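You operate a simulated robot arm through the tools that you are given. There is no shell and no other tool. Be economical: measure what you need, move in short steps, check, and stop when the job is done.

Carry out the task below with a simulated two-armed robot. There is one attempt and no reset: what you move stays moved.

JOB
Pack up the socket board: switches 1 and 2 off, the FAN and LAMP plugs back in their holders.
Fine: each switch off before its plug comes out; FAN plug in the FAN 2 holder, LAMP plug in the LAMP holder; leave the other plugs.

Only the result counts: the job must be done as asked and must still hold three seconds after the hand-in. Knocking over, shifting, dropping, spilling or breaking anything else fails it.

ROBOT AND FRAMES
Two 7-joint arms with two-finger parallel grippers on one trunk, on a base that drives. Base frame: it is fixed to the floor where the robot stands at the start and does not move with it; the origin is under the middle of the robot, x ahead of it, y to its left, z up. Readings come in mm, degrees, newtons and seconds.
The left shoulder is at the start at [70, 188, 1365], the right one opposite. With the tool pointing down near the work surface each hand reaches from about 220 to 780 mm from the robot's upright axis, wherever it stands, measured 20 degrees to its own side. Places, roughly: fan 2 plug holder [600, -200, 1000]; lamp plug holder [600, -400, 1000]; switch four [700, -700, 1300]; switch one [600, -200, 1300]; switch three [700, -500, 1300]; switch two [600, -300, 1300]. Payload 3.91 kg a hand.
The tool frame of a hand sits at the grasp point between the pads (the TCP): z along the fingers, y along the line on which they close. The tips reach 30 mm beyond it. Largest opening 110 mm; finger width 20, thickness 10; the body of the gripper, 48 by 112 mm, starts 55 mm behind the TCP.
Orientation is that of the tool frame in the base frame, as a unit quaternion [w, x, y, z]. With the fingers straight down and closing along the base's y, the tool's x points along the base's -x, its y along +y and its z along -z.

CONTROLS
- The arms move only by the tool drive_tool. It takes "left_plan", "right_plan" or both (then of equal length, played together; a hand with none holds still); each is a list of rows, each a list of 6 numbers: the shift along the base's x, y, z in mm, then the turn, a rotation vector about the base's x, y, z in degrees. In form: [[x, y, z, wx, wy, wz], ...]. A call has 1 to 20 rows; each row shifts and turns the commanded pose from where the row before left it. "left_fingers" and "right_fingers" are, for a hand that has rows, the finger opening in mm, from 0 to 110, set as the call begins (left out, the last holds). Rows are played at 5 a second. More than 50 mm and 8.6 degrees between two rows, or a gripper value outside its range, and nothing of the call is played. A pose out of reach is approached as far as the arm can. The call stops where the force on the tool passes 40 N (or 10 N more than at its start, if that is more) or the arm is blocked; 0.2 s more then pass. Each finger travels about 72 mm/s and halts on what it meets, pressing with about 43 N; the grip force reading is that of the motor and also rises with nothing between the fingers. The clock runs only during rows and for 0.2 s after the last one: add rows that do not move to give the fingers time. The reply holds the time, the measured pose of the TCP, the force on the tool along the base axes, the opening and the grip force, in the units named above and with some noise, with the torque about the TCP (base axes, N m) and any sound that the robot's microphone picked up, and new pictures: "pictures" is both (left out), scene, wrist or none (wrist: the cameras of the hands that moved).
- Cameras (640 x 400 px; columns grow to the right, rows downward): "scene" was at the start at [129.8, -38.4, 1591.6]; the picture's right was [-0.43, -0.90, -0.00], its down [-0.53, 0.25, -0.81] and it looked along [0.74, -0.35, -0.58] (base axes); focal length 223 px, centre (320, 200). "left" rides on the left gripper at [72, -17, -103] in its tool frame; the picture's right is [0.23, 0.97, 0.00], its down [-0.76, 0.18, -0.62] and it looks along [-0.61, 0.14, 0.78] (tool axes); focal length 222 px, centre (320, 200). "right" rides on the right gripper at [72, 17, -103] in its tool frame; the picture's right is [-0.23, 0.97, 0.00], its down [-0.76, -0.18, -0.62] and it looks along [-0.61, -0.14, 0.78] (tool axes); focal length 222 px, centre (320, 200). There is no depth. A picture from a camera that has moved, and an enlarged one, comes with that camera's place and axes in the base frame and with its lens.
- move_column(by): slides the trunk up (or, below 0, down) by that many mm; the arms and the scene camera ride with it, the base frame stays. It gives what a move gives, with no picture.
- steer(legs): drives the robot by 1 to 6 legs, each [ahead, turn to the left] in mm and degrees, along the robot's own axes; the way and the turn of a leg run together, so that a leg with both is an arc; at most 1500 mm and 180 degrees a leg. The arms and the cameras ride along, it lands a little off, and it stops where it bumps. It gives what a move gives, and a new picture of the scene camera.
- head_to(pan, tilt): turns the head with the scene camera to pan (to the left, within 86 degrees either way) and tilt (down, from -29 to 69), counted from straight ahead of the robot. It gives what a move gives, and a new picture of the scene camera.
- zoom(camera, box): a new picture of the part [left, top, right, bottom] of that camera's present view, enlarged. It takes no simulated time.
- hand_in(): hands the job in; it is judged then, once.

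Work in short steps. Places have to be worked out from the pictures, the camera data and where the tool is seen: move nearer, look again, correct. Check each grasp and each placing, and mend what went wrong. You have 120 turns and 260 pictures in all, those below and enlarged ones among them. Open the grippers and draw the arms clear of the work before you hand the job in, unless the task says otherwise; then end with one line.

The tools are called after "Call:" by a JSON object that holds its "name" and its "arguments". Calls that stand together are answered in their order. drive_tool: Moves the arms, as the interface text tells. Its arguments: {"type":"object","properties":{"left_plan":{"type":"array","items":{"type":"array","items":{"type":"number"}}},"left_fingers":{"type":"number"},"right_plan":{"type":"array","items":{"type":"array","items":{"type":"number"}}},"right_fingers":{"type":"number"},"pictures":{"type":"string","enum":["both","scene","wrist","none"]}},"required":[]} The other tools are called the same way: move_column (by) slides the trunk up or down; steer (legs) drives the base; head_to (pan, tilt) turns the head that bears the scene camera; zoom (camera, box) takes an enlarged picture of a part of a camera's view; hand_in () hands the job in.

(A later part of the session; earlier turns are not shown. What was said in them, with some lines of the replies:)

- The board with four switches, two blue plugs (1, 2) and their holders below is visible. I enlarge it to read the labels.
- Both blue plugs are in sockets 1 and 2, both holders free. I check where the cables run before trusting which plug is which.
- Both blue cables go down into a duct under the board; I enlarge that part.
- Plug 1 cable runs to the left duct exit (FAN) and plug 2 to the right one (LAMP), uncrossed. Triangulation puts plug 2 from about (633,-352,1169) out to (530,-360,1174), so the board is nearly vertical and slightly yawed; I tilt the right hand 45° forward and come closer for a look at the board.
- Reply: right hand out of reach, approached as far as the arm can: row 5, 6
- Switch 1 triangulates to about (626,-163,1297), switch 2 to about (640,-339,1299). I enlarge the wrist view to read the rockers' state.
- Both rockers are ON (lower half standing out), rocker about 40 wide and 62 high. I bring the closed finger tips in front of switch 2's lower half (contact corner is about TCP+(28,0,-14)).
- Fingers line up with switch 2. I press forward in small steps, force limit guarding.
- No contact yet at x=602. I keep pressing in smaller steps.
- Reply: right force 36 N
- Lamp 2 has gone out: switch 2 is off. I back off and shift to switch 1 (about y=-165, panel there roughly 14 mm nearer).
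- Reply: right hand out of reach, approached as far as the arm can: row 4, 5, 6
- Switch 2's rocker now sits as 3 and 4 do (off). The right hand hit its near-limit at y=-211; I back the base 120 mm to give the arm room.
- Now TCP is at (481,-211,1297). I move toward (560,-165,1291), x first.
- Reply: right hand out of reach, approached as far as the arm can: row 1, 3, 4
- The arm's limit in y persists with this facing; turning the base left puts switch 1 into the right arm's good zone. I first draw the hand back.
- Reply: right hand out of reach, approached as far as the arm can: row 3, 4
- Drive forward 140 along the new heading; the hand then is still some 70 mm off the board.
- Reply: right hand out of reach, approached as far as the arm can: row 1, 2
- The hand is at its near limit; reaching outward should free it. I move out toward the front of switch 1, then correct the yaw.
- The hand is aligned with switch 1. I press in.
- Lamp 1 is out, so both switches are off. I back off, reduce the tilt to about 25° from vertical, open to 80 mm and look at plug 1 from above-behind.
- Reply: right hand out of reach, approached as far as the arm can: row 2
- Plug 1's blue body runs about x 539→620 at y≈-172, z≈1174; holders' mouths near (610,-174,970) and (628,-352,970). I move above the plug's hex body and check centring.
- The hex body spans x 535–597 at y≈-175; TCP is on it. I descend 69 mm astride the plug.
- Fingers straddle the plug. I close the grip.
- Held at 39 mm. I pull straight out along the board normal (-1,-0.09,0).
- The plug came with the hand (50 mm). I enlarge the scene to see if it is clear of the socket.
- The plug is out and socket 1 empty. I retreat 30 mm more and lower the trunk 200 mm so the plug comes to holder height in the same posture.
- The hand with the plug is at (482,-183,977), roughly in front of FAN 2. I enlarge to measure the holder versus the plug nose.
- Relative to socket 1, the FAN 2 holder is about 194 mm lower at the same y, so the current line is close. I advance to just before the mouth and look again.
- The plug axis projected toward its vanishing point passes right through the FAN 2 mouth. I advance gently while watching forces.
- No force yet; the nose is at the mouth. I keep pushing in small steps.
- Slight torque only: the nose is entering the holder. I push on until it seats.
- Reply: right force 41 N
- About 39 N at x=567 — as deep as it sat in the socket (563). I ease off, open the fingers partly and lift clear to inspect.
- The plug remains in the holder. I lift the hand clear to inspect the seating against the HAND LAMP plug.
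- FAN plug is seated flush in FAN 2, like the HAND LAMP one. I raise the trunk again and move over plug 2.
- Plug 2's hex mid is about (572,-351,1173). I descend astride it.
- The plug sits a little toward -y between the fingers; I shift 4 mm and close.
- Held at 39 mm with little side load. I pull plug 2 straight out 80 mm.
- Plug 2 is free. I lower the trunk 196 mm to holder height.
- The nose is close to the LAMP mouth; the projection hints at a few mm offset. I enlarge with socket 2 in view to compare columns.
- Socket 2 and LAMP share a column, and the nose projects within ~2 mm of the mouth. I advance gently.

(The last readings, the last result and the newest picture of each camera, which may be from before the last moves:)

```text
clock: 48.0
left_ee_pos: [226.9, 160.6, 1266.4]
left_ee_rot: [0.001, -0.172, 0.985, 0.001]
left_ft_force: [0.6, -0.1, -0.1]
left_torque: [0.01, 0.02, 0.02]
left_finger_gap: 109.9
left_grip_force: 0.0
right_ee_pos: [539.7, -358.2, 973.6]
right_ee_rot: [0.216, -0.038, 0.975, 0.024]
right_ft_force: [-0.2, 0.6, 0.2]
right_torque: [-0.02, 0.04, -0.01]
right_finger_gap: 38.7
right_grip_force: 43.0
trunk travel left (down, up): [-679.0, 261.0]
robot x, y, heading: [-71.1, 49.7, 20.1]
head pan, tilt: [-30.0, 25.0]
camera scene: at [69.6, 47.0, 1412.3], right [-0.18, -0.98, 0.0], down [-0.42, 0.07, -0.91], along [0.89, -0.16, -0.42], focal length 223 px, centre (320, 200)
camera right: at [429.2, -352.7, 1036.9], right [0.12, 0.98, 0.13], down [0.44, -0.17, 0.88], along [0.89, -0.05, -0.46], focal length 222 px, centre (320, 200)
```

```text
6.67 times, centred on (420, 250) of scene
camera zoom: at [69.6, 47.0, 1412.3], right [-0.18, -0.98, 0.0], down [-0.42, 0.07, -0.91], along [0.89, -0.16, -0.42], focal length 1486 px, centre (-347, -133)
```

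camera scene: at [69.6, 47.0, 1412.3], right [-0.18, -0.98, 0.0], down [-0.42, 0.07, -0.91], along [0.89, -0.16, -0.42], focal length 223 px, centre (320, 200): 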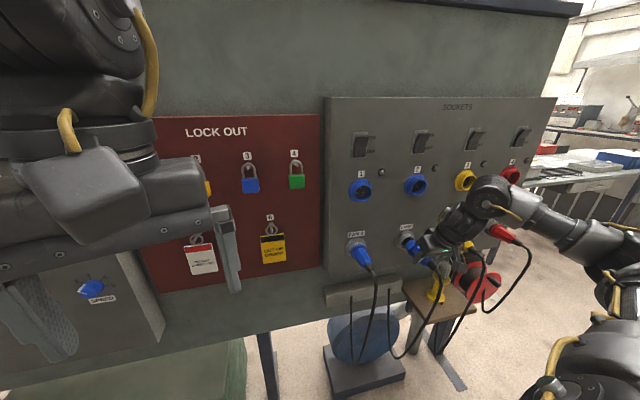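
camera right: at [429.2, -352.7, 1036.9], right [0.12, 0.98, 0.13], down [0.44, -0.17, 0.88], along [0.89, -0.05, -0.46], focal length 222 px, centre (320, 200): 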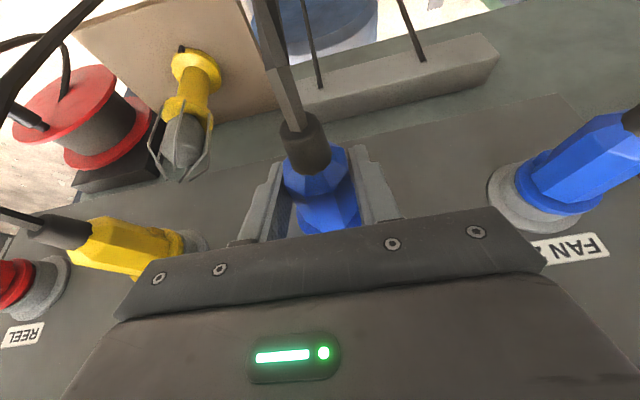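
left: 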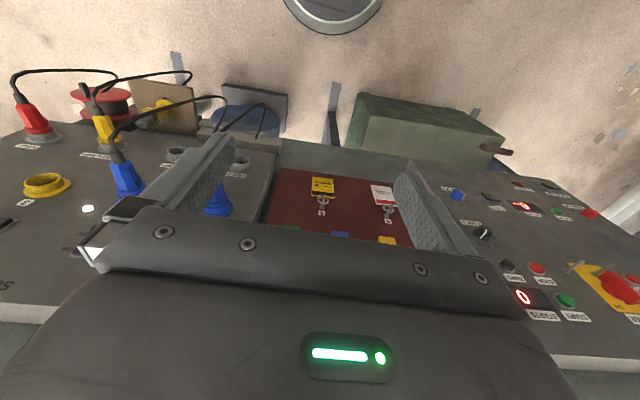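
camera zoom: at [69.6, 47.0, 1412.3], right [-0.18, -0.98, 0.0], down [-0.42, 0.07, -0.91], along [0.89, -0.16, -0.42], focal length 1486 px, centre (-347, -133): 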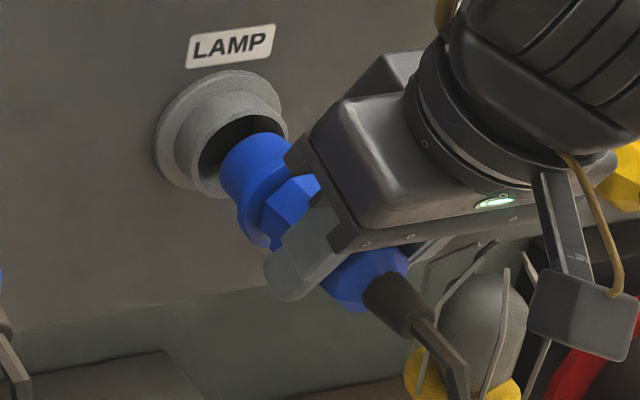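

The nose is about to enter and lines up. I continue in small steps until seated.

Call:
{"name": "drive_tool", "arguments": {"right_plan": [[4, 0.3, 0, 0, 0, 0], [4, 0.3, 0, 0, 0, 0], [4, 0.3, 0, 0, 0, 0], [4, 0.3, 0, 0, 0, 0], [4, 0.3, 0, 0, 0, 0], [4, 0.3, 0, 0, 0, 0], [0, 0, 0, 0, 0, 0]]}}

Call:
{"name": "zoom", "arguments": {"camera": "scene", "box": [390, 220, 450, 280]}}

```text
clock: 49.6
left_ee_pos: [226.8, 161.8, 1265.6]
left_ee_rot: [0.0, -0.172, 0.985, 0.0]
left_ft_force: [-0.1, 0.0, -0.5]
left_torque: [0.01, 0.02, -0.01]
left_finger_gap: 109.8
left_grip_force: 0.0
right_ee_pos: [563.4, -358.0, 975.7]
right_ee_rot: [0.215, -0.038, 0.976, 0.025]
right_ft_force: [0.8, 0.3, -0.8]
right_torque: [0.02, 0.1, 0.0]
right_finger_gap: 39.0
right_grip_force: 42.9
trunk travel left (down, up): [-679.0, 261.0]
robot x, y, heading: [-69.3, 45.3, 19.9]
head pan, tilt: [-30.0, 25.0]
camera scene: at [69.9, 46.9, 1412.2], right [-0.18, -0.98, 0.0], down [-0.42, 0.07, -0.91], along [0.89, -0.16, -0.42], focal length 223 px, centre (320, 200)
camera right: at [453.5, -351.9, 1038.2], right [0.12, 0.98, 0.13], down [0.44, -0.17, 0.88], along [0.89, -0.05, -0.46], focal length 222 px, centre (320, 200)
```

scene: 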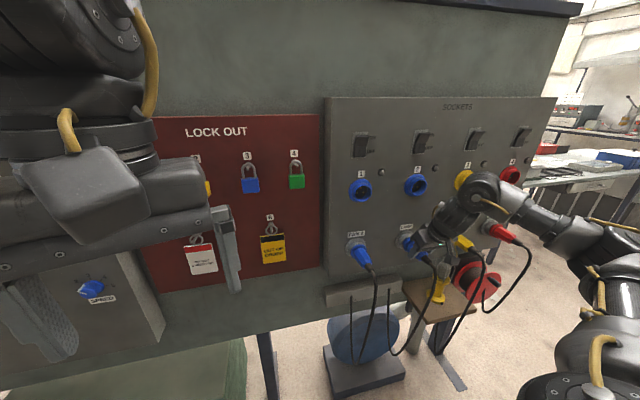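
right: 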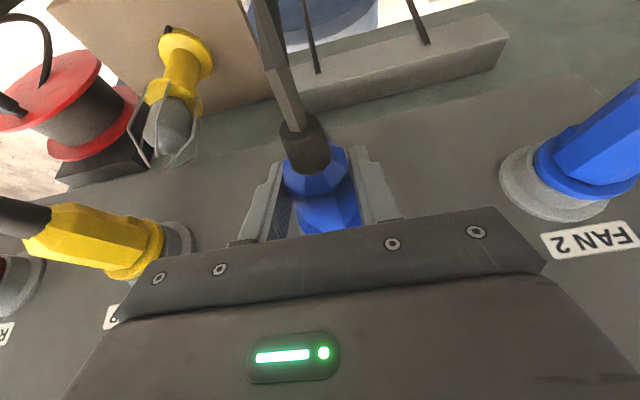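

```text
6.67 times, centred on (420, 250) of scene
camera zoom: at [69.9, 46.9, 1412.2], right [-0.18, -0.98, 0.0], down [-0.42, 0.07, -0.91], along [0.89, -0.16, -0.42], focal length 1486 px, centre (-347, -133)
```

zoom: 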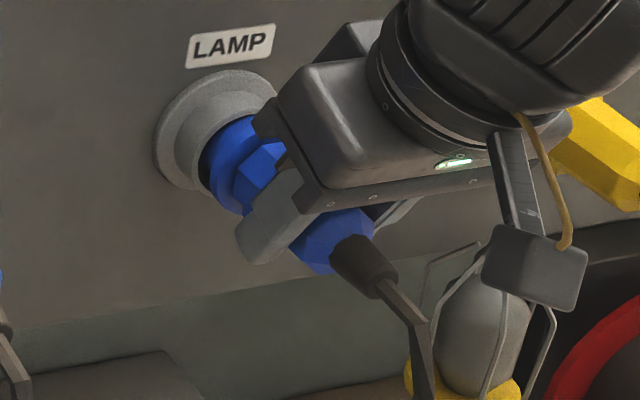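

Entering freely at x=563. I push on to the seat.

Call:
{"name": "drive_tool", "arguments": {"right_plan": [[4, 0.3, 0, 0, 0, 0], [4, 0.3, 0, 0, 0, 0], [4, 0.3, 0, 0, 0, 0], [4, 0.3, 0, 0, 0, 0], [4, 0.3, 0, 0, 0, 0]], "pictures": "none"}}

Call:
{"name": "zoom", "arguments": {"camera": "scene", "box": [390, 220, 450, 280]}}

```text
clock: 50.7
left_ee_pos: [222.2, 160.5, 1267.4]
left_ee_rot: [0.0, -0.171, 0.985, -0.001]
left_ft_force: [0.2, 0.0, -0.7]
left_torque: [0.0, 0.07, 0.05]
left_finger_gap: 110.0
left_grip_force: 0.1
right_ee_pos: [572.9, -355.7, 973.4]
right_ee_rot: [0.209, -0.04, 0.977, 0.024]
right_ft_force: [-23.8, 0.7, 8.1]
right_torque: [0.2, -0.42, 0.14]
right_finger_gap: 39.0
right_grip_force: 42.8
trunk travel left (down, up): [-679.0, 261.0]
robot x, y, heading: [-69.0, 48.7, 19.7]
head pan, tilt: [-30.0, 25.0]
stopped in row 5 (right hand): the force on the tool passed its limit at 44 N (the readings are from after the stop); the commanded pose is now the measured one
```

```text
6.67 times, centred on (420, 250) of scene
camera zoom: at [63.9, 47.7, 1413.1], right [-0.18, -0.98, 0.0], down [-0.41, 0.08, -0.91], along [0.89, -0.16, -0.42], focal length 1486 px, centre (-347, -133)
```

zoom: 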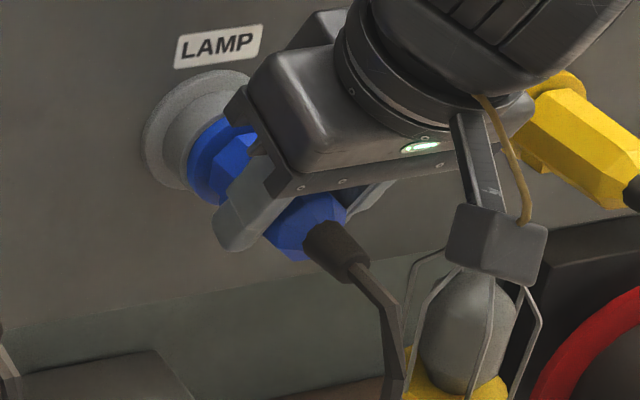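

Force stop at 44 N with the collar against the holder: seated. I open the fingers and lift clear.

Call:
{"name": "drive_tool", "arguments": {"right_plan": [[0, 0, 0, 0, 0, 0], [0, 0, 0, 0, 0, 0], [0, 0, 0, 0, 0, 0], [-4, 0, 25, 0, 0, 0], [-6, 0, 35, 0, 0, 0], [-20, 0, 40, 0, 0, 0], [-30, 0, 40, 0, 0, 0], [0, 0, 0, 0, 0, 0]], "right_fingers": 70}}

Call:
{"name": "zoom", "arguments": {"camera": "scene", "box": [330, 120, 490, 290]}}

Call:
{"name": "zoom", "arguments": {"camera": "right", "box": [160, 0, 560, 220]}}

```text
clock: 52.5
left_ee_pos: [222.7, 159.6, 1267.1]
left_ee_rot: [0.001, -0.171, 0.985, 0.0]
left_ft_force: [-0.5, 0.7, 0.1]
left_torque: [0.0, -0.03, 0.0]
left_finger_gap: 110.0
left_grip_force: 0.1
right_ee_pos: [538.7, -337.0, 1107.3]
right_ee_rot: [0.21, -0.039, 0.977, 0.024]
right_ft_force: [-0.2, 0.1, 0.5]
right_torque: [-0.02, 0.01, 0.01]
right_finger_gap: 70.0
right_grip_force: 0.0
right hand out of reach, approached as far as the arm can: row 7
trunk travel left (down, up): [-679.0, 261.0]
robot x, y, heading: [-68.4, 45.5, 19.8]
head pan, tilt: [-30.0, 25.0]
camera scene: at [65.6, 47.2, 1412.6], right [-0.18, -0.98, 0.0], down [-0.41, 0.08, -0.91], along [0.89, -0.16, -0.42], focal length 223 px, centre (320, 200)
camera right: at [428.6, -331.7, 1171.3], right [0.12, 0.98, 0.12], down [0.45, -0.17, 0.88], along [0.88, -0.05, -0.47], focal length 222 px, centre (320, 200)
```

scene: 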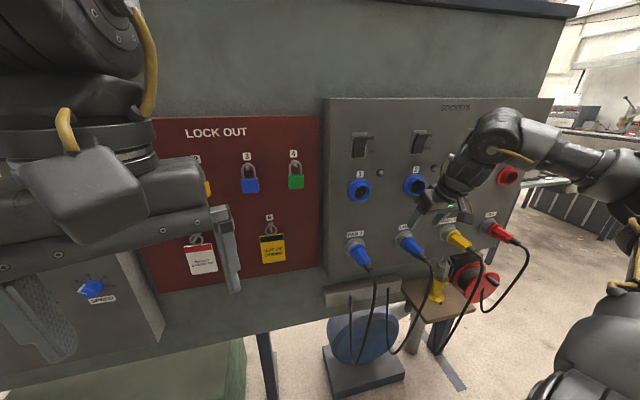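
right: 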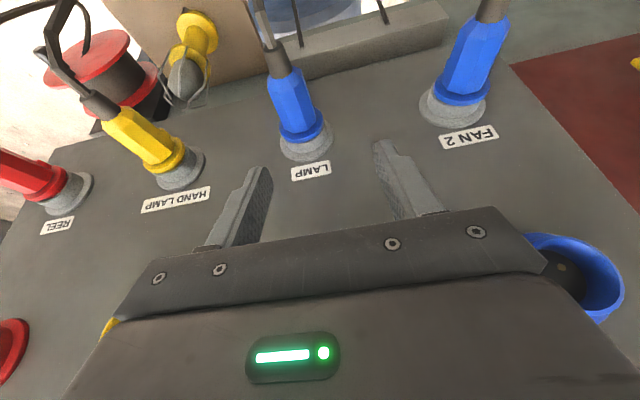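

```text
2.35 times, centred on (410, 205) of scene
camera zoom: at [65.6, 47.2, 1412.6], right [-0.18, -0.98, 0.0], down [-0.41, 0.08, -0.91], along [0.89, -0.16, -0.42], focal length 524 px, centre (108, 188)
```

zoom: 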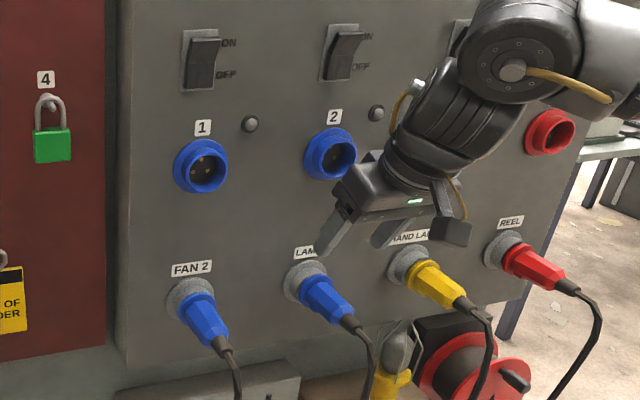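

```text
1.60 times, centred on (360, 110) of right
camera zoom: at [428.6, -331.7, 1171.3], right [0.12, 0.98, 0.12], down [0.45, -0.17, 0.88], along [0.88, -0.05, -0.47], focal length 355 px, centre (256, 344)
```

zoom: 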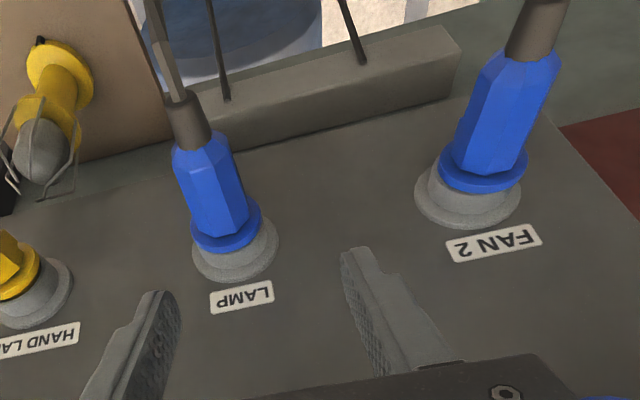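

Both plugs sit flush in their holders, switches 1 and 2 rest in OFF, lamps dark. I draw the robot back clear of the board and make a last check.

Call:
{"name": "steer", "arguments": {"legs": [[-200, 0]]}}

Call:
{"name": "zoom", "arguments": {"camera": "scene", "box": [290, 100, 490, 290]}}

```text
clock: 54.1
left_ee_pos: [43.2, 93.1, 1266.2]
left_ee_rot: [0.0, -0.17, 0.985, 0.0]
left_ft_force: [-0.5, 0.5, 0.2]
left_torque: [0.02, 0.0, 0.02]
left_finger_gap: 110.2
left_grip_force: 0.0
right_ee_pos: [355.8, -404.9, 1105.6]
right_ee_rot: [0.209, -0.037, 0.977, 0.024]
right_ft_force: [0.0, 0.1, 0.2]
right_torque: [-0.02, -0.02, 0.01]
right_finger_gap: 70.1
right_grip_force: 0.2
trunk travel left (down, up): [-679.0, 261.0]
robot x, y, heading: [-252.1, -20.0, 19.4]
head pan, tilt: [-30.0, 25.0]
camera scene: at [-115.3, -19.4, 1412.2], right [-0.18, -0.98, 0.0], down [-0.42, 0.08, -0.91], along [0.89, -0.16, -0.42], focal length 223 px, centre (320, 200)
```

scene: 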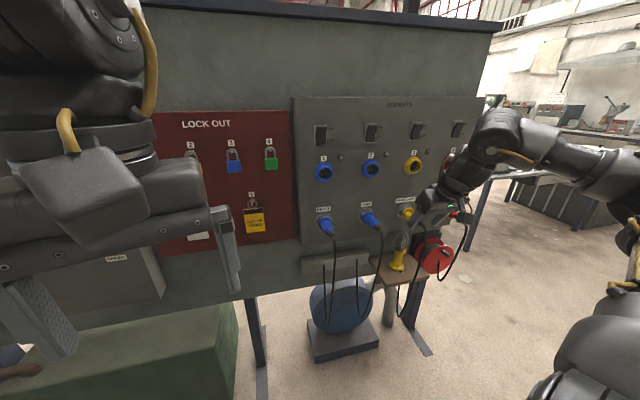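

```text
2.11 times, centred on (390, 195) of scene
camera zoom: at [-115.3, -19.4, 1412.2], right [-0.18, -0.98, 0.0], down [-0.42, 0.08, -0.91], along [0.89, -0.16, -0.42], focal length 469 px, centre (173, 210)
```

zoom: 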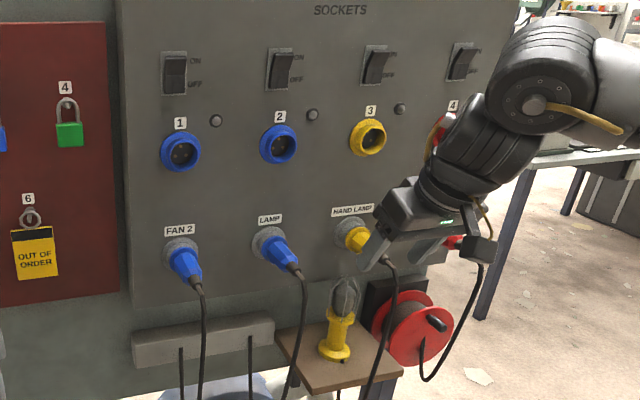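

Everything is in place: both switches off, FAN plug in FAN 2, LAMP plug in LAMP, others untouched, and the arms are clear. I hand in.

Call:
{"name": "hand_in", "arguments": {}}

```text
The job is handed in.
```

The socket board is packed up: switches 1 and 2 were turned off before their plugs came out, the FAN plug is in the FAN 2 holder, and the LAMP plug is in the LAMP holder. The other plugs were not touched.
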